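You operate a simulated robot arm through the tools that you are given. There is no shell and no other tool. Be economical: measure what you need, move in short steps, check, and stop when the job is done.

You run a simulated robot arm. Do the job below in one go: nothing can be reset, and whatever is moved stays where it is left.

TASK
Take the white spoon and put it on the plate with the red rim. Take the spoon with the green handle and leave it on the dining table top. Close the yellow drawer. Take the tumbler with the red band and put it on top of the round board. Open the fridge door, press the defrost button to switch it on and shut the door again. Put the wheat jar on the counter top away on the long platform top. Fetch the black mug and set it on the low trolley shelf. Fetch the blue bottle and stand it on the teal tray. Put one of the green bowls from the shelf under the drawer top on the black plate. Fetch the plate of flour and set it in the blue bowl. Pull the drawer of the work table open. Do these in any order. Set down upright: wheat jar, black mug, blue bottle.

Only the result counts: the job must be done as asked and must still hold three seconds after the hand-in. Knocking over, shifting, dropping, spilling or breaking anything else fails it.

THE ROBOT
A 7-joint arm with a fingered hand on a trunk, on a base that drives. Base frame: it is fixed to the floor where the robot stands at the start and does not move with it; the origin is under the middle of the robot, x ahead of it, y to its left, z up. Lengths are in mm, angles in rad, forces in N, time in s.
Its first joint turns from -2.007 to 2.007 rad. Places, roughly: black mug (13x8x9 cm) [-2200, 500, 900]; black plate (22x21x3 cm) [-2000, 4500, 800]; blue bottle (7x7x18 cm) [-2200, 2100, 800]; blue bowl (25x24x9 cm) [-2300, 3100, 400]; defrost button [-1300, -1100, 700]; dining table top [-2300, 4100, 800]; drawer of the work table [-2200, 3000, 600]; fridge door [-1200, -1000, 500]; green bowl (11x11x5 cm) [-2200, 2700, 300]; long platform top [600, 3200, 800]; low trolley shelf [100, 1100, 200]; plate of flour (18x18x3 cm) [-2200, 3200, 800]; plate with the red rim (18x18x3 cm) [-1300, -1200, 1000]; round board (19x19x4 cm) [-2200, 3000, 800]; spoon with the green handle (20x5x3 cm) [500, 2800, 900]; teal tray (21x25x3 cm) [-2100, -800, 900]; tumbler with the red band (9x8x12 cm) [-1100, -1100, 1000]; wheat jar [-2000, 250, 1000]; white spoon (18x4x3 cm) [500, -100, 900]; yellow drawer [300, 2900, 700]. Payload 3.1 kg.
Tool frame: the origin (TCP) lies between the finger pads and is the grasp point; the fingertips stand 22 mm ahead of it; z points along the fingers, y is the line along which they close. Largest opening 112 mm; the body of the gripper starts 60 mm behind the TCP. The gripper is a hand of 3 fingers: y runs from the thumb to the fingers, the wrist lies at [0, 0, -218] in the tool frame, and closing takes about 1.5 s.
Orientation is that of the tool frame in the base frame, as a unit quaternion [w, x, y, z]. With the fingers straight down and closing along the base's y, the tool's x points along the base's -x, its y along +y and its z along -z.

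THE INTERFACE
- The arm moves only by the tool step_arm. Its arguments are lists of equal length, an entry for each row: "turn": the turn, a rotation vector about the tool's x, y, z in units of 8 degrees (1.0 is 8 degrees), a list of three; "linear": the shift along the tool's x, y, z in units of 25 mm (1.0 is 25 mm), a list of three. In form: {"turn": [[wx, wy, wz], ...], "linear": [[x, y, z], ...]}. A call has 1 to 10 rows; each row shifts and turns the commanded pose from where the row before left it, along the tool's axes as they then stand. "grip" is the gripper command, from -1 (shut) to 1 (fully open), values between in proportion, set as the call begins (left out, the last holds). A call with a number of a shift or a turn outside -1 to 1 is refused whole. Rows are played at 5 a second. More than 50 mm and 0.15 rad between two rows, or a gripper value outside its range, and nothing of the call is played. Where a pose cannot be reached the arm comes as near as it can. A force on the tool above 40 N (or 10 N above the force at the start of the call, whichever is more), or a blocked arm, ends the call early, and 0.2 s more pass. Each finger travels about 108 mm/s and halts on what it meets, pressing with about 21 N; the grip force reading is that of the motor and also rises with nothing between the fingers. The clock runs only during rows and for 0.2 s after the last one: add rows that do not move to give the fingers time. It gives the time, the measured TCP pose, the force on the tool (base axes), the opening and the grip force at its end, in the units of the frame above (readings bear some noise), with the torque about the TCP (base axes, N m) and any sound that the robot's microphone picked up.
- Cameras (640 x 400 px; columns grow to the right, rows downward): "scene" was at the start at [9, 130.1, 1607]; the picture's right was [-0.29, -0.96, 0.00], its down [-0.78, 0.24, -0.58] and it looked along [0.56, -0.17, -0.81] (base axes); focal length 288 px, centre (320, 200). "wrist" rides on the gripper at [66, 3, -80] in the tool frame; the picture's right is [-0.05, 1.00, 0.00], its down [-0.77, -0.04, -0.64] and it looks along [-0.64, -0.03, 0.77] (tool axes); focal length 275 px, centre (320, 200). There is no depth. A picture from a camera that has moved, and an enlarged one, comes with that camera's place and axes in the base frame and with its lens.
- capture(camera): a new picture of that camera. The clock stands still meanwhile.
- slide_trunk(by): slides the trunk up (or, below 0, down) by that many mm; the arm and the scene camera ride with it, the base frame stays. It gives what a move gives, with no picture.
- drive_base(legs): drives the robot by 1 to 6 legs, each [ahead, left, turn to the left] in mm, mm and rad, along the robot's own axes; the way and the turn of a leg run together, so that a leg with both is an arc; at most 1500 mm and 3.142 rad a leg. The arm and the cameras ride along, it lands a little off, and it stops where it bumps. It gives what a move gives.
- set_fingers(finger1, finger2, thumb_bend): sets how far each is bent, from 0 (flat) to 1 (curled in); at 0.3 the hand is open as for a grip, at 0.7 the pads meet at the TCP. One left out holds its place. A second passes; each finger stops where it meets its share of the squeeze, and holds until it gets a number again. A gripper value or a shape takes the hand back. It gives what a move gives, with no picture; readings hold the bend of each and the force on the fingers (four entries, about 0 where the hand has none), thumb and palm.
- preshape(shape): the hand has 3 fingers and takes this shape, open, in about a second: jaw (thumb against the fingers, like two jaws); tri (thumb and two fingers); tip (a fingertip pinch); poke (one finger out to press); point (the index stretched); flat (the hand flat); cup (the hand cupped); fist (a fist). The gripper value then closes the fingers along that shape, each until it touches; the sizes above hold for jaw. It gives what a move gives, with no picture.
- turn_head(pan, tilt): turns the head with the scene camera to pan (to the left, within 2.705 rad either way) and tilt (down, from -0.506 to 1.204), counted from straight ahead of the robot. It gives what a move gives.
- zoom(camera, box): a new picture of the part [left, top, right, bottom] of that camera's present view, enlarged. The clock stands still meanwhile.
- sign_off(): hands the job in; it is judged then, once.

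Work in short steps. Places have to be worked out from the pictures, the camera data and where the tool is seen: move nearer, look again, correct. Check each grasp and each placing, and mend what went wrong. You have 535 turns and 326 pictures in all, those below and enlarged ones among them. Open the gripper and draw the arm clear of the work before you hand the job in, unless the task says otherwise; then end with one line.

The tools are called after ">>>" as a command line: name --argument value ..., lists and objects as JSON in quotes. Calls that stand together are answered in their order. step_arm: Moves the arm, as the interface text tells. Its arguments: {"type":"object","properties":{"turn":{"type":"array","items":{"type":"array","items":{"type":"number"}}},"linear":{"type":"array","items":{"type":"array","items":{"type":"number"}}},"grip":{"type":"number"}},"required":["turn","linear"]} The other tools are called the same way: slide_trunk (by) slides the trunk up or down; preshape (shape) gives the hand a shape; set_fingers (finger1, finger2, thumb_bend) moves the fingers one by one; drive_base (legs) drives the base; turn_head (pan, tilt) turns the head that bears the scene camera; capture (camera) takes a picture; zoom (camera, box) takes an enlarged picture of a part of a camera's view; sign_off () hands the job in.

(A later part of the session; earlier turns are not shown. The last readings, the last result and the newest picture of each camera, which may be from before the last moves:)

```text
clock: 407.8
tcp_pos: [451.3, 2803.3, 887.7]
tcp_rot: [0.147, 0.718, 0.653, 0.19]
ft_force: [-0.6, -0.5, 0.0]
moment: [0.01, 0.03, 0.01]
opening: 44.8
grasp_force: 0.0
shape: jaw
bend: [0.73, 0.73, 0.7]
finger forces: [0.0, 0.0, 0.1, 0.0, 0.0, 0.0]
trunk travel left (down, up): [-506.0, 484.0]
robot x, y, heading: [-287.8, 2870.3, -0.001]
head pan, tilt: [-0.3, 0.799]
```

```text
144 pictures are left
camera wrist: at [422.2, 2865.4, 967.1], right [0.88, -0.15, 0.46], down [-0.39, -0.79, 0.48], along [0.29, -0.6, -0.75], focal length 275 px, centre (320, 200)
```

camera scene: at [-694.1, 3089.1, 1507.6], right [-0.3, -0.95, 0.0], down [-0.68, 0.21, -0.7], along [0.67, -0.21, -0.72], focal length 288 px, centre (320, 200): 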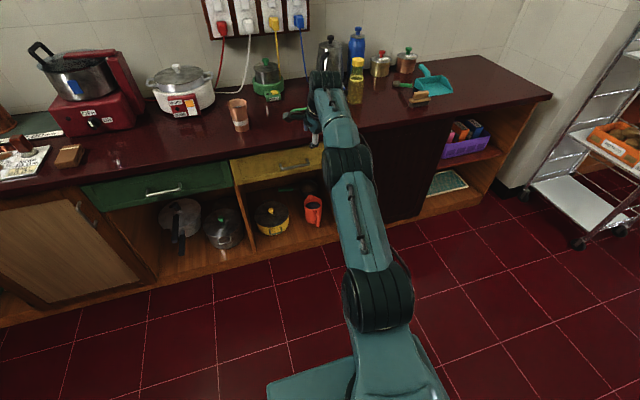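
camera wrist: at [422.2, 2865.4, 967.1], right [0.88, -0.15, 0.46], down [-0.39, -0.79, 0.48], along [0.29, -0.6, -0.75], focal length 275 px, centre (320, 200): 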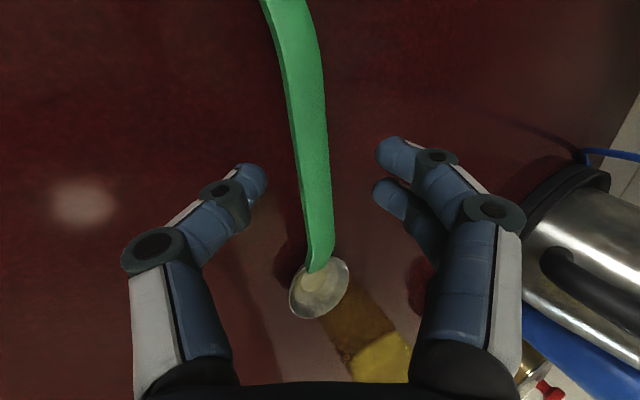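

Handle is centred between thumb and fingers. I close.

>>> step_arm --turn '[[0, 0, 0], [0, 0, 0], [0, 0, 0], [0, 0, 0], [0, 0, 0], [0, 0, 0]]' --linear '[[0, 0, 0], [0, 0, 0], [0, 0, 0], [0, 0, 0], [0, 0, 0], [0, 0, 0]]' --grip -1

>>> capture --camera "wrist"

```text
clock: 409.2
tcp_pos: [452.3, 2804.0, 888.8]
tcp_rot: [0.148, 0.718, 0.653, 0.191]
ft_force: [-1.0, 0.2, 3.3]
moment: [0.02, -0.05, 0.04]
opening: 8.7
grasp_force: 21.3
shape: jaw
bend: [0.72, 0.72, 0.7]
finger forces: [8.3, 9.2, 0.0, 0.0, 16.6, 0.1]
trunk travel left (down, up): [-506.0, 484.0]
robot x, y, heading: [-287.0, 2869.1, -0.003]
head pan, tilt: [-0.3, 0.799]
```

```text
143 pictures are left
camera wrist: at [422.0, 2865.5, 967.4], right [0.88, -0.15, 0.46], down [-0.39, -0.79, 0.48], along [0.29, -0.6, -0.75], focal length 275 px, centre (320, 200)
```

wrist: 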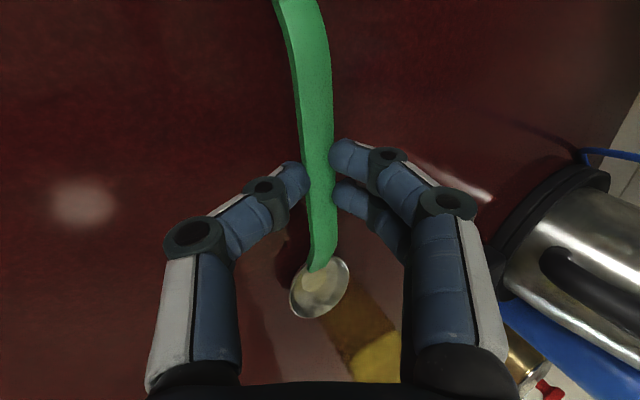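

Gripped at first try. I lift 200 mm, back off, turn round and drive toward the near end of the dining table.

>>> slide_trunk --by 200

>>> drive_base --legs '[[-500, 0, 0], [0, 0, 3.141], [0, -765, 0], [250, 0, 0]]'

>>> turn_head --pan 0 --tilt 0.7

>>> capture --camera "scene"

>>> capture --camera "wrist"

```text
clock: 411.3
tcp_pos: [451.2, 2802.5, 1088.8]
tcp_rot: [0.148, 0.718, 0.653, 0.191]
ft_force: [1.3, 0.1, -1.1]
moment: [0.03, 0.0, 0.0]
opening: 7.3
grasp_force: 20.8
shape: jaw
bend: [0.71, 0.72, 0.71]
finger forces: [10.1, 8.4, 0.0, 0.0, 13.9, 0.1]
trunk travel left (down, up): [-706.0, 284.0]
robot x, y, heading: [-285.4, 2867.8, -0.004]
head pan, tilt: [-0.3, 0.799]
```

```text
clock: 427.0
tcp_pos: [-1845.3, 3635.9, 1087.6]
tcp_rot: [-0.196, -0.679, 0.694, 0.141]
ft_force: [0.1, -0.1, 0.2]
moment: [-0.02, 0.01, -0.01]
opening: 6.7
grasp_force: 21.0
shape: jaw
bend: [0.71, 0.72, 0.71]
finger forces: [9.4, 8.7, 0.0, 0.0, 12.2, 0.1]
trunk travel left (down, up): [-706.0, 284.0]
robot x, y, heading: [-1101.8, 3624.9, -3.078]
head pan, tilt: [-0.3, 0.799]
```

```text
clock: 427.8
tcp_pos: [-1844.9, 3636.1, 1088.5]
tcp_rot: [-0.196, -0.679, 0.693, 0.14]
ft_force: [-0.1, -0.7, -0.7]
moment: [0.0, -0.01, -0.03]
opening: 6.7
grasp_force: 20.4
shape: jaw
bend: [0.71, 0.72, 0.71]
finger forces: [9.5, 8.8, 0.0, 0.1, 12.2, 0.1]
trunk travel left (down, up): [-706.0, 284.0]
robot x, y, heading: [-1104.3, 3623.4, -3.075]
head pan, tilt: [0.0, 0.7]
```

```text
142 pictures are left
camera scene: at [-1118.0, 3467.9, 1582.8], right [-0.07, 1.0, 0.0], down [0.64, 0.04, -0.76], along [-0.76, -0.05, -0.64], focal length 288 px, centre (320, 200)
```

scene: 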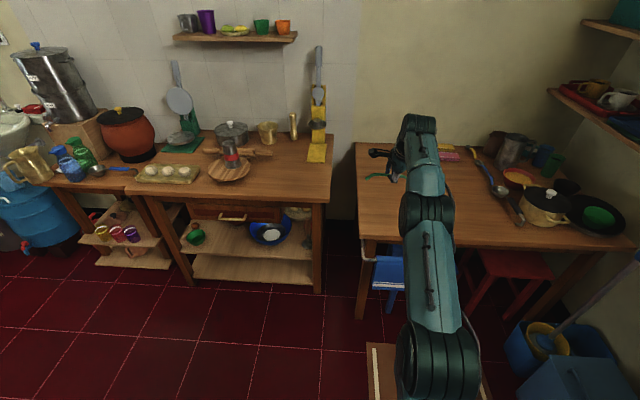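

```text
141 pictures are left
camera wrist: at [-1810.1, 3575.8, 1167.0], right [-0.89, 0.09, 0.46], down [0.33, 0.81, 0.48], along [-0.33, 0.58, -0.75], focal length 275 px, centre (320, 200)
```

wrist: 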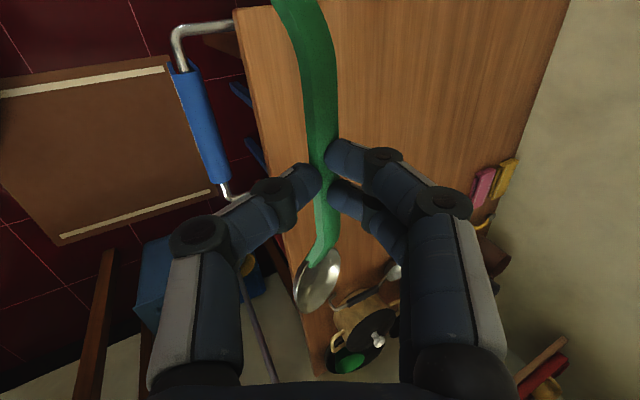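

Spoon still held. I straighten the heading and move so it lies well inside the table top (target ≈(-2080,3720)).

>>> drive_base --legs '[[0, 0, -0.066], [235, -40, 0]]'

>>> slide_trunk --by -240

>>> capture --camera "wrist"

>>> capture --camera "scene"

```text
clock: 430.1
tcp_pos: [-2078.2, 3721.9, 1087.7]
tcp_rot: [-0.19, -0.656, 0.715, 0.147]
ft_force: [0.6, 0.3, 0.1]
moment: [-0.05, -0.01, -0.01]
opening: 7.0
grasp_force: 21.1
shape: jaw
bend: [0.71, 0.72, 0.71]
finger forces: [9.4, 8.8, 0.0, 0.1, 12.2, 0.0]
trunk travel left (down, up): [-706.0, 284.0]
robot x, y, heading: [-1338.8, 3660.6, -3.139]
head pan, tilt: [0.0, 0.7]
```

```text
clock: 432.6
tcp_pos: [-2078.0, 3722.0, 848.0]
tcp_rot: [-0.191, -0.656, 0.715, 0.147]
ft_force: [0.9, -0.1, -0.5]
moment: [-0.01, -0.04, -0.03]
opening: 7.0
grasp_force: 21.0
shape: jaw
bend: [0.71, 0.72, 0.71]
finger forces: [9.6, 8.9, 0.0, 0.1, 12.1, 0.0]
trunk travel left (down, up): [-466.0, 524.0]
robot x, y, heading: [-1336.2, 3661.8, -3.138]
head pan, tilt: [0.0, 0.7]
```

```text
140 pictures are left
camera wrist: at [-2047.0, 3659.5, 927.0], right [-0.88, 0.14, 0.46], down [0.38, 0.79, 0.48], along [-0.29, 0.6, -0.75], focal length 275 px, centre (320, 200)
```

wrist: 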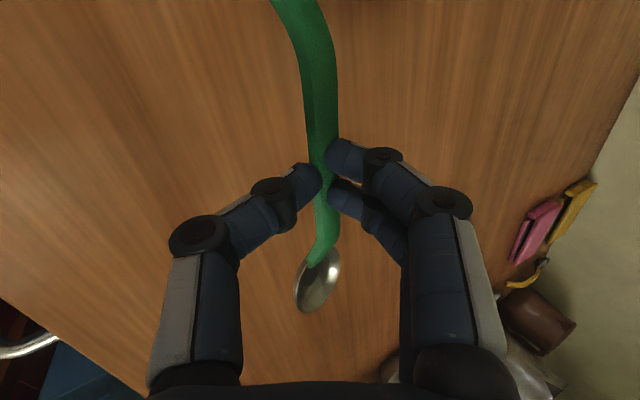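

```text
139 pictures are left
camera scene: at [-1363.1, 3507.9, 1342.8], right [-0.01, 1.0, 0.0], down [0.64, 0.0, -0.76], along [-0.76, 0.0, -0.64], focal length 288 px, centre (320, 200)
```

scene: 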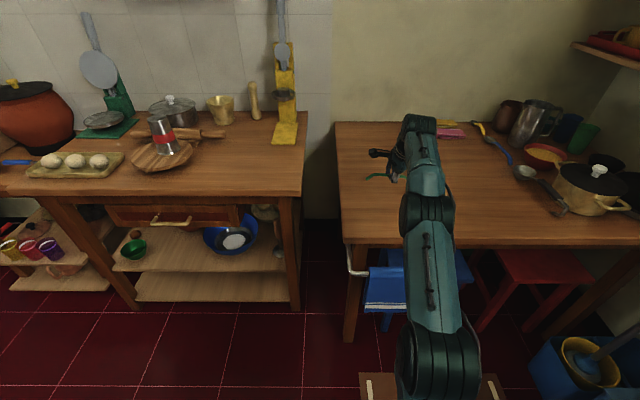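

Over clear table. I lower to contact.

>>> slide_trunk --by -42

>>> slide_trunk --by -6

>>> slide_trunk --by -5

```text
clock: 433.4
tcp_pos: [-2077.5, 3721.6, 807.2]
tcp_rot: [-0.191, -0.656, 0.715, 0.147]
ft_force: [0.0, 0.8, -0.3]
moment: [-0.05, -0.02, 0.01]
opening: 7.3
grasp_force: 21.0
shape: jaw
bend: [0.71, 0.72, 0.71]
finger forces: [9.7, 9.0, 0.0, 0.1, 12.1, 0.0]
trunk travel left (down, up): [-424.0, 566.0]
robot x, y, heading: [-1336.5, 3665.1, -3.135]
head pan, tilt: [0.0, 0.7]
```

```text
clock: 433.9
tcp_pos: [-2078.2, 3721.5, 799.9]
tcp_rot: [-0.191, -0.656, 0.716, 0.146]
ft_force: [0.3, -1.1, -1.4]
moment: [-0.03, 0.0, 0.0]
opening: 7.1
grasp_force: 20.7
shape: jaw
bend: [0.71, 0.72, 0.71]
finger forces: [9.7, 9.0, 0.0, 0.0, 12.2, 0.0]
trunk travel left (down, up): [-418.0, 572.0]
robot x, y, heading: [-1336.4, 3663.0, -3.135]
head pan, tilt: [0.0, 0.7]
```

```text
clock: 434.5
tcp_pos: [-2078.0, 3722.2, 796.2]
tcp_rot: [-0.19, -0.656, 0.715, 0.147]
ft_force: [-0.6, -0.6, -0.4]
moment: [0.0, -0.03, -0.01]
opening: 7.0
grasp_force: 20.9
shape: jaw
bend: [0.71, 0.72, 0.71]
finger forces: [9.7, 8.8, 0.0, 0.0, 12.1, 0.1]
trunk travel left (down, up): [-413.0, 577.0]
robot x, y, heading: [-1342.3, 3660.6, -3.138]
head pan, tilt: [0.0, 0.7]
```

>>> slide_trunk --by -6

>>> slide_trunk --by -5

>>> slide_trunk --by -5

```text
clock: 435.0
tcp_pos: [-2078.4, 3721.6, 790.9]
tcp_rot: [-0.192, -0.656, 0.715, 0.148]
ft_force: [-0.8, -0.6, 5.0]
moment: [0.06, 0.08, -0.01]
opening: 7.0
grasp_force: 20.8
shape: jaw
bend: [0.71, 0.72, 0.71]
finger forces: [9.8, 11.9, 0.0, 0.0, 12.7, 0.0]
trunk travel left (down, up): [-407.0, 583.0]
robot x, y, heading: [-1336.9, 3659.9, -3.141]
head pan, tilt: [0.0, 0.7]
```

```text
clock: 435.6
tcp_pos: [-2077.1, 3723.0, 787.9]
tcp_rot: [-0.194, -0.656, 0.713, 0.15]
ft_force: [-3.0, -0.7, 20.9]
moment: [0.07, 0.37, -0.01]
opening: 8.3
grasp_force: 21.0
shape: jaw
bend: [0.71, 0.73, 0.72]
finger forces: [14.3, 17.2, 0.0, 0.1, 10.5, 0.0]
trunk travel left (down, up): [-402.0, 588.0]
robot x, y, heading: [-1342.2, 3662.8, -3.133]
head pan, tilt: [0.0, 0.7]
```

```text
clock: 436.1
tcp_pos: [-2076.1, 3721.5, 785.1]
tcp_rot: [-0.195, -0.655, 0.714, 0.151]
ft_force: [-8.9, -0.8, 36.4]
moment: [0.03, 0.73, -0.01]
opening: 10.0
grasp_force: 20.6
shape: jaw
bend: [0.72, 0.73, 0.74]
finger forces: [19.2, 22.2, 0.0, 0.0, 7.3, 0.0]
trunk travel left (down, up): [-397.0, 593.0]
robot x, y, heading: [-1340.0, 3662.3, -3.137]
head pan, tilt: [0.0, 0.7]
```

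Firm contact. I come up 10 mm and release.

>>> slide_trunk --by 9

>>> step_arm --turn '[[0, 0, 0], [0, 0, 0], [0, 0, 0], [0, 0, 0]]' --linear '[[0, 0, 0], [0, 0, 0], [0, 0, 0], [0, 0, 0]]' --grip -0.2

>>> capture --camera "wrist"

```text
clock: 436.7
tcp_pos: [-2075.3, 3721.7, 789.0]
tcp_rot: [-0.19, -0.656, 0.715, 0.146]
ft_force: [-4.4, -2.3, 12.3]
moment: [0.04, 0.3, 0.05]
opening: 8.4
grasp_force: 20.7
shape: jaw
bend: [0.72, 0.73, 0.73]
finger forces: [14.9, 17.2, 0.0, 0.0, 12.2, 0.0]
trunk travel left (down, up): [-406.0, 584.0]
robot x, y, heading: [-1339.9, 3665.7, -3.131]
head pan, tilt: [0.0, 0.7]
```

```text
clock: 437.7
tcp_pos: [-2078.3, 3722.3, 789.0]
tcp_rot: [-0.191, -0.657, 0.715, 0.147]
ft_force: [-0.6, -0.2, -0.2]
moment: [0.0, 0.0, -0.03]
opening: 44.4
grasp_force: 0.1
shape: jaw
bend: [0.73, 0.73, 0.7]
finger forces: [0.1, 0.1, 0.0, 0.0, 0.1, 0.0]
trunk travel left (down, up): [-406.0, 584.0]
robot x, y, heading: [-1336.2, 3662.5, -3.138]
head pan, tilt: [0.0, 0.7]
```

```text
138 pictures are left
camera wrist: at [-2046.9, 3659.6, 866.8], right [-0.88, 0.14, 0.46], down [0.38, 0.79, 0.48], along [-0.29, 0.6, -0.75], focal length 275 px, centre (320, 200)
```

wrist: 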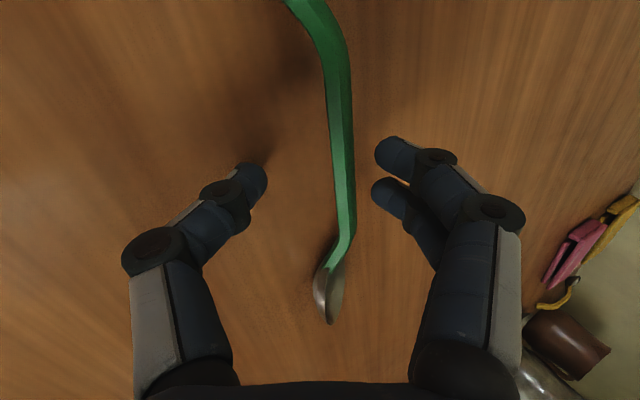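

Spoon lies on the table. I rise, back off, level the hand and go for the work-table drawer's handle (≈(-2045,2986,660)).

>>> slide_trunk --by 150

>>> drive_base --legs '[[-350, 0, 0]]'

>>> step_arm --turn '[[-1, 0, 0], [-1, 0, 0], [-1, 0, 0], [-1, 0, 0], [-1, 0, 0], [-1, 0, 0], [-0.8, 0, 0]]' --linear '[[0, 0, -0.5], [0, 0, -0.5], [0, 0, -0.5], [0, 0, -0.5], [0, 0, -0.5], [0, 0, -0.5], [0, 0, -0.5]]'

>>> drive_base --legs '[[0, 735, 0]]'

>>> capture --camera "scene"

```text
clock: 439.4
tcp_pos: [-2079.0, 3722.1, 937.8]
tcp_rot: [-0.191, -0.656, 0.715, 0.147]
ft_force: [0.3, 1.1, 0.2]
moment: [0.03, 0.03, 0.02]
opening: 44.0
grasp_force: 0.1
shape: jaw
bend: [0.73, 0.73, 0.7]
finger forces: [0.2, 0.0, 0.0, 0.1, 0.0, 0.1]
trunk travel left (down, up): [-556.0, 434.0]
robot x, y, heading: [-1336.4, 3661.0, -3.134]
head pan, tilt: [0.0, 0.7]
```

```text
clock: 441.7
tcp_pos: [-1728.7, 3725.5, 938.1]
tcp_rot: [-0.191, -0.655, 0.716, 0.147]
ft_force: [0.7, 0.6, 0.4]
moment: [-0.01, 0.0, -0.01]
opening: 44.5
grasp_force: 0.1
shape: jaw
bend: [0.73, 0.73, 0.7]
finger forces: [0.0, 0.1, 0.0, 0.0, 0.0, 0.0]
trunk travel left (down, up): [-556.0, 434.0]
robot x, y, heading: [-995.5, 3663.7, -3.137]
head pan, tilt: [0.0, 0.7]
```

```text
clock: 443.3
tcp_pos: [-1673.4, 3734.2, 984.8]
tcp_rot: [-0.442, -0.514, 0.591, 0.438]
ft_force: [0.5, 0.7, 0.8]
moment: [0.02, -0.01, 0.03]
opening: 44.4
grasp_force: 0.1
shape: jaw
bend: [0.73, 0.73, 0.7]
finger forces: [0.0, 0.0, 0.0, 0.0, 0.1, 0.0]
out of reach, approached as far as the arm can: row 4, 5
trunk travel left (down, up): [-556.0, 434.0]
robot x, y, heading: [-985.4, 3661.9, -3.14]
head pan, tilt: [0.0, 0.7]
```

```text
clock: 447.3
tcp_pos: [-1674.3, 3013.3, 985.1]
tcp_rot: [-0.439, -0.513, 0.593, 0.438]
ft_force: [0.1, 0.1, 0.0]
moment: [0.0, 0.03, -0.01]
opening: 44.5
grasp_force: 0.1
shape: jaw
bend: [0.73, 0.73, 0.7]
finger forces: [0.0, 0.1, 0.1, 0.0, 0.1, 0.0]
trunk travel left (down, up): [-556.0, 434.0]
robot x, y, heading: [-988.1, 2940.5, 3.137]
head pan, tilt: [0.0, 0.7]
```

```text
137 pictures are left
camera scene: at [-1015.5, 2784.4, 1432.8], right [0.0, 1.0, 0.0], down [0.64, 0.0, -0.76], along [-0.76, 0.0, -0.64], focal length 288 px, centre (320, 200)
```

scene: 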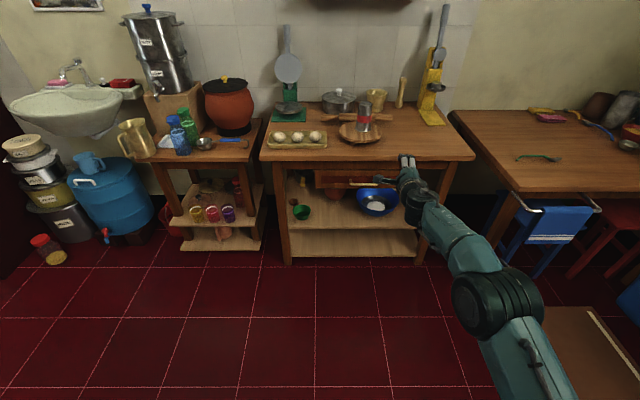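

I lower to z≈665 and drive to just before the handle, then look.

>>> slide_trunk --by -318

>>> drive_base --legs '[[290, 25, 0]]'

>>> step_arm --turn '[[0, 0, 0], [0, 0, 0], [0, 0, 0]]' --linear '[[0, 0, 0], [0, 0, 0], [0, 0, 0]]' --grip 0.2

>>> capture --camera "wrist"

>>> zoom --camera "scene" --box '[280, 140, 480, 280]'

```text
clock: 450.4
tcp_pos: [-1674.0, 3013.7, 667.0]
tcp_rot: [-0.44, -0.513, 0.594, 0.438]
ft_force: [0.4, -0.1, 0.6]
moment: [-0.02, -0.01, -0.03]
opening: 44.6
grasp_force: 0.0
shape: jaw
bend: [0.73, 0.73, 0.7]
finger forces: [0.0, 0.1, 0.0, 0.1, 0.0, 0.1]
trunk travel left (down, up): [-238.0, 752.0]
robot x, y, heading: [-988.7, 2938.2, 3.141]
head pan, tilt: [0.0, 0.7]
```

```text
clock: 452.4
tcp_pos: [-1964.3, 2988.6, 667.6]
tcp_rot: [-0.44, -0.514, 0.592, 0.438]
ft_force: [-0.7, -0.3, 0.3]
moment: [0.02, 0.01, 0.02]
opening: 44.3
grasp_force: 0.1
shape: jaw
bend: [0.73, 0.73, 0.7]
finger forces: [0.1, 0.1, 0.0, 0.0, 0.0, 0.1]
trunk travel left (down, up): [-238.0, 752.0]
robot x, y, heading: [-1280.7, 2915.7, 3.142]
head pan, tilt: [0.0, 0.7]
```

```text
clock: 453.2
tcp_pos: [-1963.8, 2988.5, 667.7]
tcp_rot: [-0.44, -0.513, 0.593, 0.438]
ft_force: [-0.1, 0.8, 0.6]
moment: [0.04, 0.02, 0.02]
opening: 66.8
grasp_force: 0.1
shape: jaw
bend: [0.71, 0.71, 0.71]
finger forces: [0.1, 0.0, 0.1, 0.0, 0.0, 0.0]
trunk travel left (down, up): [-238.0, 752.0]
robot x, y, heading: [-1280.5, 2914.6, 3.136]
head pan, tilt: [0.0, 0.7]
```

```text
136 pictures are left
camera wrist: at [-1892.1, 2917.3, 694.0], right [-0.22, 0.14, 0.97], down [0.69, 0.72, 0.06], along [-0.69, 0.68, -0.25], focal length 275 px, centre (320, 200)
```

wrist: 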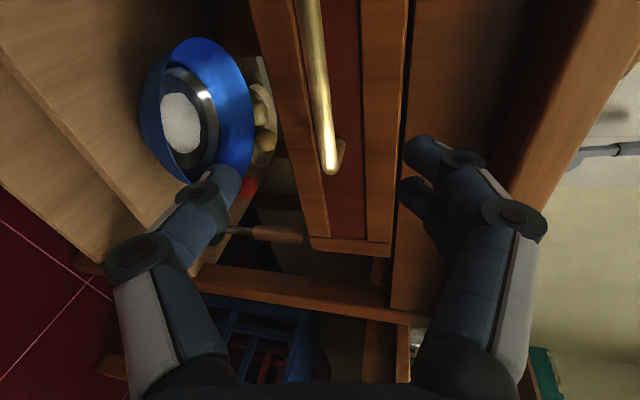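

```text
2.86 times, centred on (380, 210) of scene
camera zoom: at [-1305.4, 2760.5, 1114.8], right [0.0, 1.0, 0.0], down [0.64, 0.0, -0.76], along [-0.76, 0.0, -0.64], focal length 822 px, centre (149, 171)
```

zoom: 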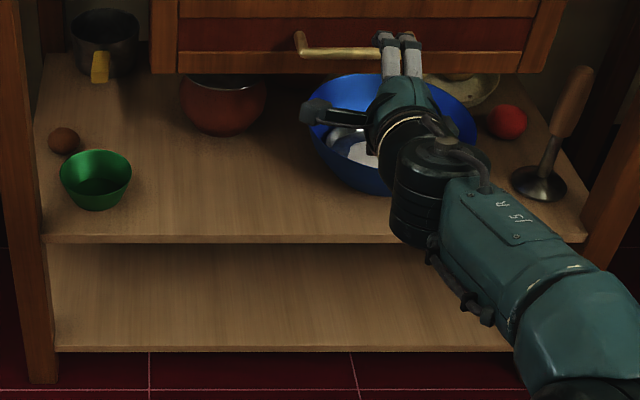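

The bar is at z≈651, spanning y≈2915–3033. I advance 74 mm and close around it.

>>> step_arm --turn '[[0, 0, 0], [0, 0, 0], [0, 0, 0], [0, 0, 0]]' --linear '[[0, 0, 0.9], [0, 0, 0.9], [0, 0, 0.8], [0, 0, 0.4]]'

>>> capture --camera "wrist"

```text
clock: 454.2
tcp_pos: [-2038.2, 2994.5, 647.8]
tcp_rot: [-0.439, -0.513, 0.594, 0.438]
ft_force: [-1.2, 0.4, 0.4]
moment: [0.03, -0.03, -0.02]
opening: 66.7
grasp_force: 0.2
shape: jaw
bend: [0.71, 0.71, 0.71]
finger forces: [0.1, 0.0, 0.0, 0.0, 0.1, 0.0]
trunk travel left (down, up): [-238.0, 752.0]
robot x, y, heading: [-1279.1, 2917.9, 3.14]
head pan, tilt: [0.0, 0.7]
```

```text
134 pictures are left
camera wrist: at [-1965.7, 2923.0, 675.5], right [-0.22, 0.14, 0.97], down [0.69, 0.72, 0.06], along [-0.69, 0.68, -0.25], focal length 275 px, centre (320, 200)
```

wrist: 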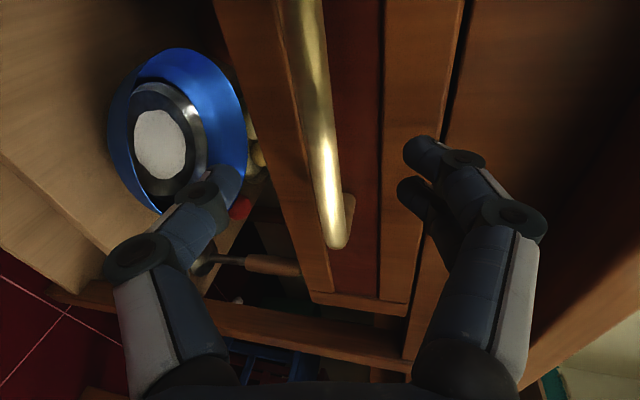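

Bar is ~17 mm ahead of the TCP. I advance 12 mm more and close.

>>> step_arm --turn '[[0, 0, 0], [0, 0, 0]]' --linear '[[0, 0.15, 0.25], [0, 0, 0.25]]'

>>> step_arm --turn '[[0, 0, 0], [0, 0, 0], [0, 0, 0], [0, 0, 0], [0, 0, 0], [0, 0, 0], [0, 0, 0]]' --linear '[[0, 0, 0], [0, 0, 0], [0, 0, 0], [0, 0, 0], [0, 0, 0], [0, 0, 0], [0, 0, 0]]' --grip -1

>>> capture --camera "wrist"

```text
clock: 454.8
tcp_pos: [-2050.1, 2995.2, 651.4]
tcp_rot: [-0.439, -0.514, 0.592, 0.438]
ft_force: [-0.5, -0.5, 0.5]
moment: [0.03, 0.01, -0.01]
opening: 66.6
grasp_force: 0.0
shape: jaw
bend: [0.71, 0.71, 0.71]
finger forces: [0.0, 0.0, 0.0, 0.1, 0.0, 0.1]
trunk travel left (down, up): [-238.0, 752.0]
robot x, y, heading: [-1280.0, 2912.7, 3.14]
head pan, tilt: [0.0, 0.7]
```

```text
clock: 456.4
tcp_pos: [-2051.2, 2994.1, 649.4]
tcp_rot: [-0.439, -0.514, 0.593, 0.438]
ft_force: [-6.5, 0.0, -2.1]
moment: [0.04, 0.01, -0.02]
opening: 3.6
grasp_force: 21.0
shape: jaw
bend: [0.68, 0.7, 0.71]
finger forces: [8.1, 8.2, 0.0, 0.0, 16.9, 0.0]
trunk travel left (down, up): [-238.0, 752.0]
robot x, y, heading: [-1282.9, 2915.6, 3.141]
head pan, tilt: [0.0, 0.7]
```

```text
133 pictures are left
camera wrist: at [-1978.8, 2923.8, 676.1], right [-0.22, 0.13, 0.97], down [0.69, 0.72, 0.06], along [-0.69, 0.68, -0.25], focal length 275 px, centre (320, 200)
```

wrist: 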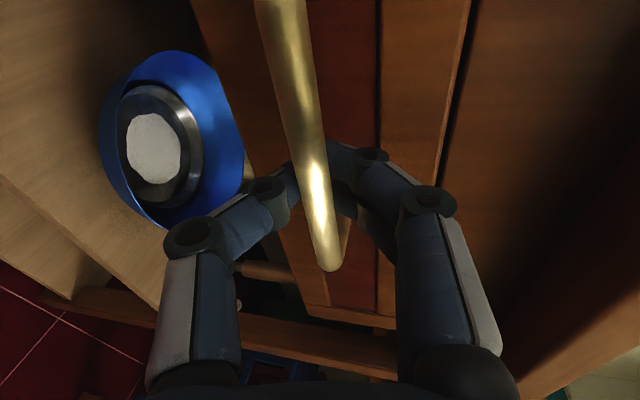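

Bar gripped. I pull by driving back 220 mm.

>>> drive_base --legs '[[-120, 0, 0], [-100, 0, 0]]'

>>> capture --camera "wrist"

>>> capture --camera "scene"

```text
clock: 458.4
tcp_pos: [-1835.1, 2995.1, 649.3]
tcp_rot: [-0.439, -0.514, 0.593, 0.437]
ft_force: [-0.9, 3.3, -9.6]
moment: [-0.02, 0.02, 0.0]
opening: 0.7
grasp_force: 21.4
shape: jaw
bend: [0.7, 0.72, 0.74]
finger forces: [0.0, 0.0, 0.1, 0.1, 18.9, 0.0]
trunk travel left (down, up): [-238.0, 752.0]
robot x, y, heading: [-1060.8, 2917.3, 3.142]
head pan, tilt: [0.0, 0.7]
```

```text
132 pictures are left
camera wrist: at [-1762.8, 2923.3, 675.8], right [-0.22, 0.14, 0.97], down [0.69, 0.72, 0.06], along [-0.69, 0.68, -0.25], focal length 275 px, centre (320, 200)
```

wrist: 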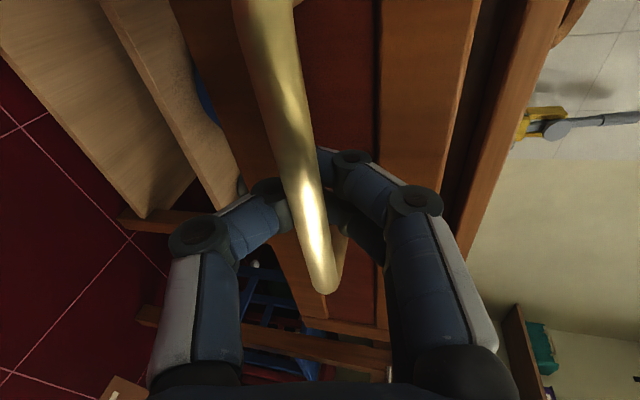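

```text
131 pictures are left
camera scene: at [-1090.5, 2760.6, 1114.9], right [0.0, 1.0, 0.0], down [0.65, 0.0, -0.76], along [-0.76, 0.0, -0.65], focal length 288 px, centre (320, 200)
```

scene: 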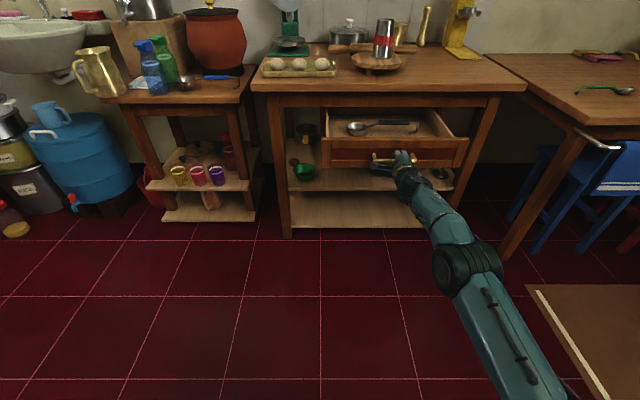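

The drawer is open ~215 mm. I try a bit further with force-limited arm steps.

>>> step_arm --turn '[[0, 0, 0], [0, 0, 0], [0, 0, 0], [0, 0, 0]]' --linear '[[0, -0.18, -0.78], [0, -0.18, -0.78], [0, -0.18, -0.78], [0, -0.18, -0.78]]'

>>> zoom --camera "scene" --box '[270, 80, 480, 220]'

```text
clock: 459.6
tcp_pos: [-1757.4, 2988.9, 647.0]
tcp_rot: [-0.438, -0.513, 0.595, 0.436]
ft_force: [-32.4, 3.0, -9.1]
moment: [-0.03, 0.06, 0.02]
opening: 0.2
grasp_force: 20.8
shape: jaw
bend: [0.68, 0.7, 0.72]
finger forces: [10.4, 11.1, 0.1, 0.1, 20.4, 0.0]
trunk travel left (down, up): [-238.0, 752.0]
robot x, y, heading: [-1067.9, 2917.5, 3.142]
head pan, tilt: [0.0, 0.7]
stopped in row 4: the force on the tool passed its limit (the readings are from after the stop); the commanded pose is now the measured one
```

```text
2.86 times, centred on (375, 150) of scene
camera zoom: at [-1095.2, 2760.7, 1114.8], right [0.0, 1.0, 0.0], down [0.65, 0.0, -0.76], along [-0.76, 0.0, -0.65], focal length 822 px, centre (163, 343)
```

zoom: 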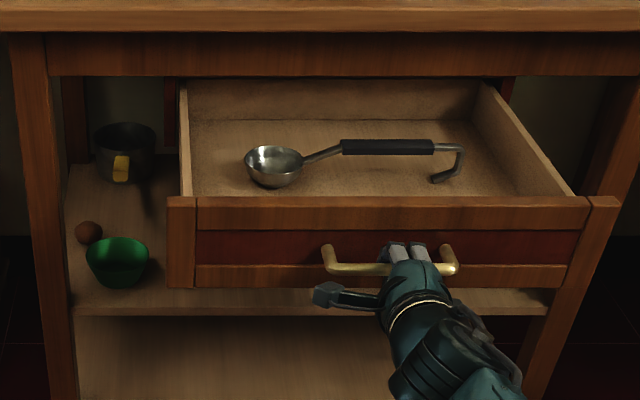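

Fully open (end stop felt). I open the hand and back straight off.

>>> step_arm --turn '[[0, 0, 0], [0, 0, 0], [0, 0, 0], [0, 0, 0], [0, 0, 0]]' --linear '[[0, 0, 0], [0, 0, 0], [0, 0, 0], [0, 0, 0], [0, 0, 0]]' --grip 0.2

>>> step_arm --turn '[[0, 0, 0], [0, 0, 0], [0, 0, 0], [0, 0, 0]]' --linear '[[0, 0, -0.8], [0, 0, -0.8], [0, 0, -0.8], [0, 0, -0.8]]'

>>> drive_base --legs '[[-250, 0, 0]]'

>>> capture --camera "scene"

```text
clock: 460.8
tcp_pos: [-1753.9, 2990.2, 652.0]
tcp_rot: [-0.44, -0.513, 0.593, 0.438]
ft_force: [0.4, 0.7, -0.6]
moment: [0.0, 0.03, 0.01]
opening: 66.8
grasp_force: 0.1
shape: jaw
bend: [0.71, 0.71, 0.71]
finger forces: [0.0, 0.0, 0.0, 0.0, 0.1, 0.0]
trunk travel left (down, up): [-238.0, 752.0]
robot x, y, heading: [-1063.3, 2915.0, 3.142]
head pan, tilt: [0.0, 0.7]
```

```text
clock: 461.8
tcp_pos: [-1680.6, 2983.5, 666.8]
tcp_rot: [-0.438, -0.515, 0.593, 0.437]
ft_force: [-0.1, 0.0, -0.2]
moment: [0.0, 0.01, -0.02]
opening: 67.0
grasp_force: 0.0
shape: jaw
bend: [0.71, 0.71, 0.71]
finger forces: [0.0, 0.0, 0.0, 0.1, 0.0, 0.0]
out of reach, approached as far as the arm can: row 1, 2
trunk travel left (down, up): [-238.0, 752.0]
robot x, y, heading: [-1064.9, 2914.5, 3.139]
head pan, tilt: [0.0, 0.7]
```

```text
clock: 463.6
tcp_pos: [-1429.3, 2986.0, 665.6]
tcp_rot: [-0.436, -0.514, 0.594, 0.439]
ft_force: [0.6, 0.2, 0.3]
moment: [0.01, 0.03, 0.01]
opening: 67.0
grasp_force: 0.0
shape: jaw
bend: [0.71, 0.71, 0.71]
finger forces: [0.0, 0.0, 0.1, 0.0, 0.0, 0.1]
trunk travel left (down, up): [-238.0, 752.0]
robot x, y, heading: [-813.8, 2913.9, 3.139]
head pan, tilt: [0.0, 0.7]
```

```text
129 pictures are left
camera scene: at [-844.7, 2759.6, 1114.4], right [0.0, 1.0, 0.0], down [0.65, 0.0, -0.76], along [-0.76, 0.0, -0.65], focal length 288 px, centre (320, 200)
```

scene: 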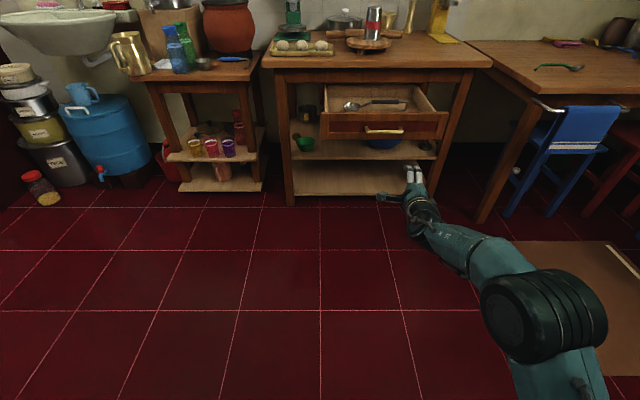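

Drawer stays open. Next the blue bottle on the small table: I move left, raise, and look.

>>> slide_trunk --by 160

>>> drive_base --legs '[[0, 800, 0], [250, 0, 0]]'

>>> turn_head --pan 0 --tilt 0.5

>>> capture --camera "scene"

>>> zoom --camera "scene" --box '[200, 100, 440, 260]'

```text
clock: 465.4
tcp_pos: [-1429.4, 2985.1, 826.7]
tcp_rot: [-0.438, -0.513, 0.595, 0.437]
ft_force: [-0.2, 0.8, -0.2]
moment: [-0.01, 0.02, -0.02]
opening: 66.8
grasp_force: 0.0
shape: jaw
bend: [0.71, 0.71, 0.71]
finger forces: [0.0, 0.1, 0.0, 0.1, 0.0, 0.0]
trunk travel left (down, up): [-398.0, 592.0]
robot x, y, heading: [-810.8, 2910.9, 3.142]
head pan, tilt: [0.0, 0.7]
```

```text
clock: 471.1
tcp_pos: [-1681.3, 2186.4, 825.6]
tcp_rot: [-0.44, -0.514, 0.593, 0.437]
ft_force: [-0.5, -0.9, -0.1]
moment: [0.01, 0.01, 0.03]
opening: 67.0
grasp_force: 0.1
shape: jaw
bend: [0.71, 0.71, 0.71]
finger forces: [0.1, 0.0, 0.0, 0.0, 0.1, 0.1]
trunk travel left (down, up): [-398.0, 592.0]
robot x, y, heading: [-1060.6, 2120.4, -3.141]
head pan, tilt: [0.0, 0.7]
```

```text
clock: 471.8
tcp_pos: [-1681.7, 2187.7, 826.6]
tcp_rot: [-0.44, -0.514, 0.593, 0.437]
ft_force: [-0.8, 1.6, -0.8]
moment: [-0.06, 0.01, 0.02]
opening: 66.7
grasp_force: 0.1
shape: jaw
bend: [0.71, 0.71, 0.71]
finger forces: [0.0, 0.1, 0.0, 0.0, 0.0, 0.0]
trunk travel left (down, up): [-398.0, 592.0]
robot x, y, heading: [-1064.2, 2119.5, -3.139]
head pan, tilt: [0.0, 0.499]
```

```text
128 pictures are left
camera scene: at [-1100.8, 1965.0, 1292.4], right [0.0, 1.0, 0.0], down [0.48, 0.0, -0.88], along [-0.88, 0.0, -0.48], focal length 288 px, centre (320, 200)
```

scene: 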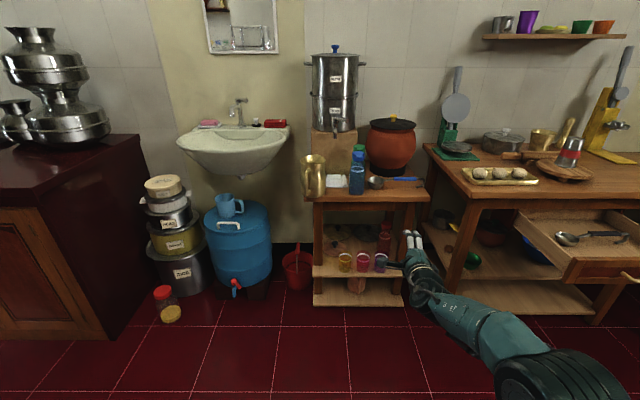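

```text
2.50 times, centred on (320, 180) of scene
camera zoom: at [-1100.8, 1965.0, 1292.4], right [0.0, 1.0, 0.0], down [0.48, 0.0, -0.88], along [-0.88, 0.0, -0.48], focal length 719 px, centre (320, 250)
```

zoom: 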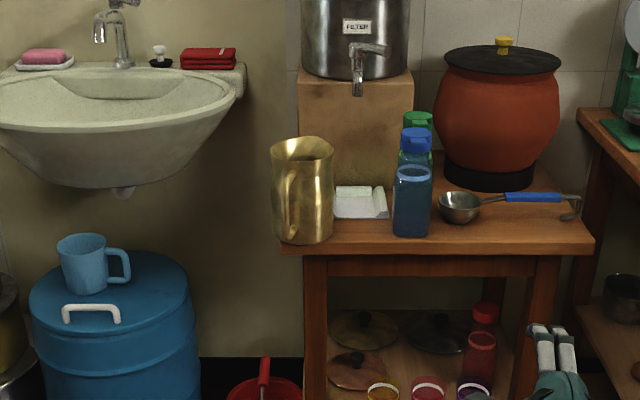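

The blue bottle stands at ≈(-2235,2124), table z≈715, body up to ≈831. I roll the hand 90° so it closes horizontally, camera on top.

>>> step_arm --turn '[[0, 0, 1], [0, 0, 1], [0, 0, 1], [0, 0, 1], [0, 0, 1], [0, 0, 1], [0, 0, 1], [0, 0, 1], [0, 0, 1], [0, 0, 1]]' --linear '[[0, 0, 0], [0, 0, 0], [0, 0, 0], [0, 0, 0], [0, 0, 0], [0, 0, 0], [0, 0, 0], [0, 0, 0], [0, 0, 0], [0, 0, 0]]' --grip 0.7

>>> capture --camera "wrist"

```text
clock: 474.0
tcp_pos: [-1722.0, 2167.9, 851.3]
tcp_rot: [-0.615, -0.014, 0.787, 0.05]
ft_force: [0.3, -0.6, 0.3]
moment: [-0.02, 0.01, -0.03]
opening: 95.2
grasp_force: 0.1
shape: jaw
bend: [0.54, 0.54, 0.5]
finger forces: [0.0, 0.0, 0.0, 0.0, 0.1, 0.0]
out of reach, approached as far as the arm can: row 4, 5, 6, 7, 8, 9, 10
trunk travel left (down, up): [-398.0, 592.0]
robot x, y, heading: [-1062.9, 2120.9, -3.136]
head pan, tilt: [0.0, 0.499]
```

```text
126 pictures are left
camera wrist: at [-1660.0, 2160.4, 935.8], right [0.05, 1.0, 0.05], down [0.8, -0.01, -0.6], along [-0.59, 0.07, -0.8], focal length 275 px, centre (320, 200)
```

wrist: 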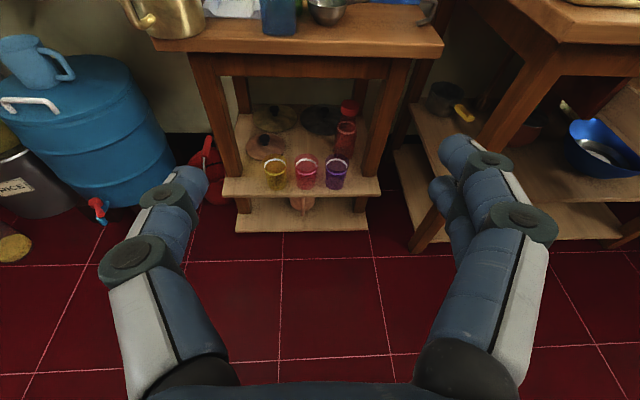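

Rolled, pitch 14° down. I drive toward the bottle to ~120 mm short and look.

>>> slide_trunk --by -20

>>> drive_base --legs '[[370, 50, 0]]'

>>> capture --camera "wrist"

>>> zoom --camera "scene" --box '[280, 80, 520, 260]'

```text
clock: 474.7
tcp_pos: [-1722.0, 2167.1, 830.9]
tcp_rot: [-0.614, -0.015, 0.787, 0.052]
ft_force: [-0.2, 0.1, 0.2]
moment: [0.0, 0.0, -0.01]
opening: 95.1
grasp_force: 0.0
shape: jaw
bend: [0.54, 0.54, 0.5]
finger forces: [0.0, 0.0, 0.1, 0.0, 0.0, 0.0]
trunk travel left (down, up): [-378.0, 612.0]
robot x, y, heading: [-1068.2, 2120.4, -3.137]
head pan, tilt: [0.0, 0.499]
```

```text
clock: 477.1
tcp_pos: [-2091.6, 2115.8, 831.0]
tcp_rot: [-0.615, -0.015, 0.787, 0.051]
ft_force: [1.1, -0.3, 0.4]
moment: [0.03, -0.01, 0.0]
opening: 95.1
grasp_force: 0.0
shape: jaw
bend: [0.54, 0.54, 0.5]
finger forces: [0.1, 0.0, 0.1, 0.0, 0.0, 0.0]
trunk travel left (down, up): [-378.0, 612.0]
robot x, y, heading: [-1434.3, 2065.5, -3.141]
head pan, tilt: [0.0, 0.499]
```

```text
125 pictures are left
camera wrist: at [-2029.8, 2108.3, 915.3], right [0.05, 1.0, 0.05], down [0.8, -0.01, -0.6], along [-0.59, 0.07, -0.8], focal length 275 px, centre (320, 200)
```

wrist: 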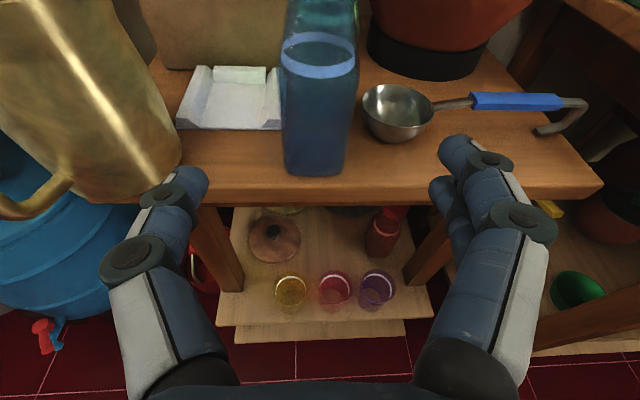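

```text
2.22 times, centred on (400, 170) of scene
camera zoom: at [-1473.1, 1912.5, 1271.7], right [0.0, 1.0, 0.0], down [0.49, 0.0, -0.87], along [-0.87, 0.0, -0.49], focal length 639 px, centre (142, 267)
```

zoom: 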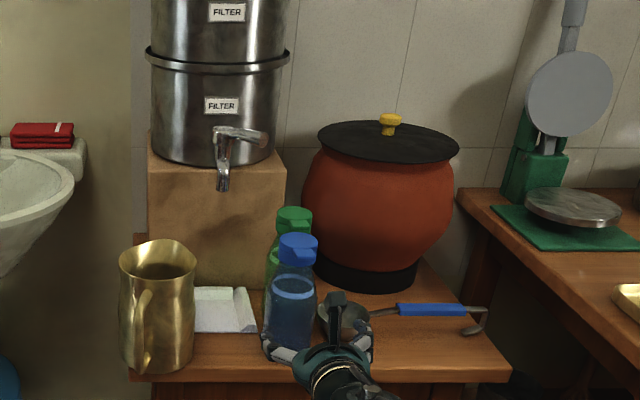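

Bottle centre ≈(-2247,2123). I lower to z≈809 and drive in; ladle cup to the right tops out at ~760, below the fingers.

>>> slide_trunk --by -20

>>> drive_base --legs '[[100, -7, 0]]'

>>> capture --camera "wrist"

```text
clock: 477.8
tcp_pos: [-2092.0, 2116.1, 812.1]
tcp_rot: [-0.615, -0.016, 0.787, 0.051]
ft_force: [-0.5, 0.0, 0.3]
moment: [-0.03, 0.02, -0.03]
opening: 95.0
grasp_force: 0.1
shape: jaw
bend: [0.54, 0.54, 0.5]
finger forces: [0.0, 0.0, 0.0, 0.0, 0.0, 0.0]
trunk travel left (down, up): [-358.0, 632.0]
robot x, y, heading: [-1434.4, 2068.7, -3.136]
head pan, tilt: [0.0, 0.499]
```

```text
clock: 478.9
tcp_pos: [-2192.8, 2121.7, 811.1]
tcp_rot: [-0.615, -0.016, 0.786, 0.05]
ft_force: [0.4, -0.6, 0.6]
moment: [0.0, 0.03, 0.03]
opening: 95.0
grasp_force: 0.1
shape: jaw
bend: [0.54, 0.54, 0.5]
finger forces: [0.1, 0.1, 0.0, 0.0, 0.0, 0.0]
trunk travel left (down, up): [-358.0, 632.0]
robot x, y, heading: [-1532.2, 2075.3, -3.139]
head pan, tilt: [0.0, 0.499]
```

```text
123 pictures are left
camera wrist: at [-2130.8, 2113.5, 895.7], right [0.05, 1.0, 0.05], down [0.8, -0.01, -0.6], along [-0.6, 0.07, -0.8], focal length 275 px, centre (320, 200)
```

wrist: 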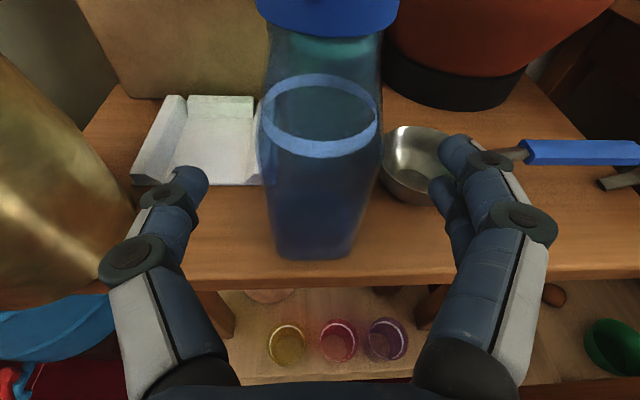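

Well centred. Last 50 mm, then close.

>>> drive_base --legs '[[50, 0, 0]]'

>>> step_arm --turn '[[0, 0, 0], [0, 0, 0], [0, 0, 0], [0, 0, 0], [0, 0, 0], [0, 0, 0]]' --linear '[[0, 0, 0], [0, 0, 0], [0, 0, 0], [0, 0, 0], [0, 0, 0], [0, 0, 0]]' --grip -1

>>> capture --camera "wrist"

```text
clock: 479.8
tcp_pos: [-2244.1, 2121.5, 812.0]
tcp_rot: [-0.616, -0.016, 0.786, 0.051]
ft_force: [-0.2, -0.2, -0.3]
moment: [0.01, 0.01, 0.0]
opening: 95.1
grasp_force: 0.0
shape: jaw
bend: [0.54, 0.54, 0.5]
finger forces: [0.1, 0.0, 0.1, 0.0, 0.0, 0.1]
trunk travel left (down, up): [-358.0, 632.0]
robot x, y, heading: [-1580.6, 2072.1, -3.137]
head pan, tilt: [0.0, 0.499]
```

```text
clock: 481.2
tcp_pos: [-2243.1, 2121.6, 812.5]
tcp_rot: [-0.616, -0.017, 0.786, 0.05]
ft_force: [-0.5, 0.2, 4.8]
moment: [-0.1, 0.08, -0.02]
opening: 57.0
grasp_force: 21.4
shape: jaw
bend: [0.72, 0.72, 0.7]
finger forces: [10.1, 9.8, 0.0, 0.1, 18.9, 0.1]
trunk travel left (down, up): [-358.0, 632.0]
robot x, y, heading: [-1585.8, 2075.4, -3.136]
head pan, tilt: [0.0, 0.499]
```

```text
122 pictures are left
camera wrist: at [-2181.4, 2112.8, 896.7], right [0.05, 1.0, 0.05], down [0.8, -0.01, -0.6], along [-0.6, 0.07, -0.8], focal length 275 px, centre (320, 200)
```

wrist: 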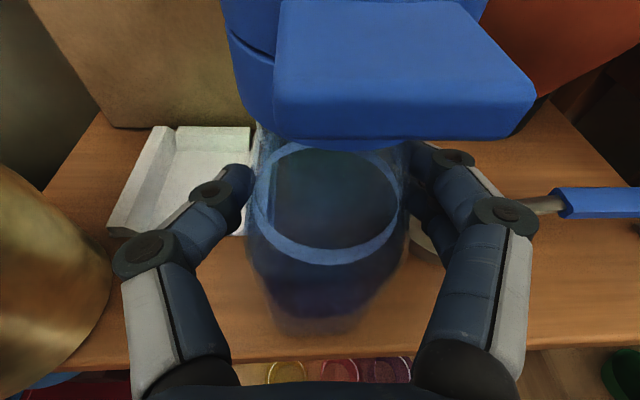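

Bottle gripped (57 mm). I lift 130 mm and back away.

>>> slide_trunk --by 130

>>> drive_base --legs '[[-450, 0, 0]]'

>>> capture --camera "scene"

```text
clock: 482.8
tcp_pos: [-2243.5, 2120.3, 944.7]
tcp_rot: [-0.616, -0.017, 0.786, 0.049]
ft_force: [0.5, -0.8, -0.9]
moment: [0.0, -0.02, 0.01]
opening: 57.0
grasp_force: 20.8
shape: jaw
bend: [0.72, 0.72, 0.7]
finger forces: [9.6, 9.4, 0.1, 0.0, 18.2, 0.0]
trunk travel left (down, up): [-488.0, 502.0]
robot x, y, heading: [-1584.8, 2072.7, -3.138]
head pan, tilt: [0.0, 0.499]
```

```text
clock: 485.5
tcp_pos: [-1801.0, 2119.1, 943.4]
tcp_rot: [-0.616, -0.019, 0.786, 0.048]
ft_force: [0.4, 0.0, -0.9]
moment: [0.0, -0.03, 0.01]
opening: 56.7
grasp_force: 21.1
shape: jaw
bend: [0.72, 0.72, 0.7]
finger forces: [9.6, 9.4, 0.0, 0.0, 18.1, 0.0]
trunk travel left (down, up): [-488.0, 502.0]
robot x, y, heading: [-1143.1, 2075.8, -3.129]
head pan, tilt: [0.0, 0.499]
```

```text
121 pictures are left
camera scene: at [-1178.4, 1922.3, 1381.9], right [-0.01, 1.0, 0.0], down [0.48, 0.01, -0.88], along [-0.88, -0.01, -0.48], focal length 288 px, centre (320, 200)
```

scene: 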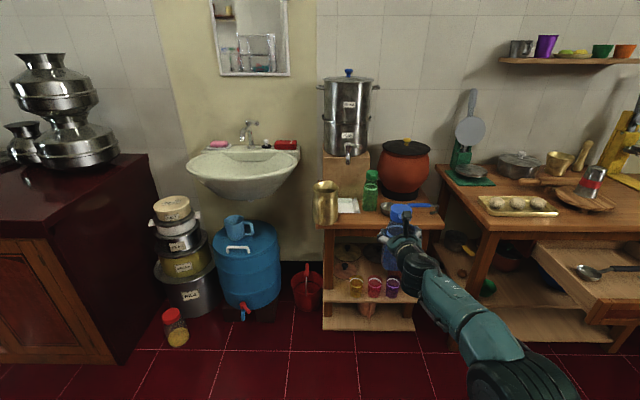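

Bottle held upright. I drive along to the sink counter (stopping before the fridge), then look for the teal tray.

>>> drive_base --legs '[[0, 0, -0.012], [0, 1500, 0], [0, 1190, 0]]'

>>> turn_head --pan 0.1 --tilt 0.5

>>> capture --camera "scene"

```text
clock: 498.9
tcp_pos: [-1813.1, -556.3, 945.2]
tcp_rot: [-0.617, -0.01, 0.785, 0.055]
ft_force: [-0.4, 0.3, -2.0]
moment: [0.03, 0.01, -0.01]
opening: 56.9
grasp_force: 20.6
shape: jaw
bend: [0.73, 0.72, 0.7]
finger forces: [9.5, 9.5, 0.0, 0.0, 18.0, 0.1]
trunk travel left (down, up): [-488.0, 502.0]
robot x, y, heading: [-1155.4, -614.4, 3.136]
head pan, tilt: [0.0, 0.499]
```

```text
clock: 499.6
tcp_pos: [-1811.9, -556.8, 945.2]
tcp_rot: [-0.616, -0.011, 0.786, 0.055]
ft_force: [0.0, -0.2, -1.5]
moment: [0.0, 0.0, -0.02]
opening: 56.8
grasp_force: 21.1
shape: jaw
bend: [0.73, 0.72, 0.7]
finger forces: [9.5, 9.4, 0.0, 0.0, 18.0, 0.0]
trunk travel left (down, up): [-488.0, 502.0]
robot x, y, heading: [-1156.1, -612.4, 3.132]
head pan, tilt: [0.099, 0.499]
```

```text
120 pictures are left
camera scene: at [-1193.7, -777.1, 1382.6], right [-0.09, 1.0, 0.0], down [0.48, 0.04, -0.88], along [-0.87, -0.08, -0.48], focal length 288 px, centre (320, 200)
```

scene: 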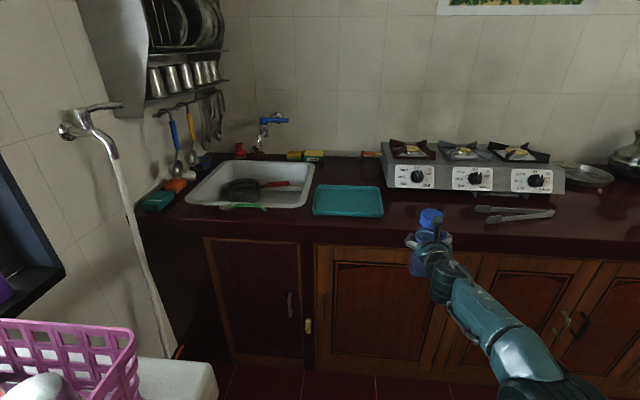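

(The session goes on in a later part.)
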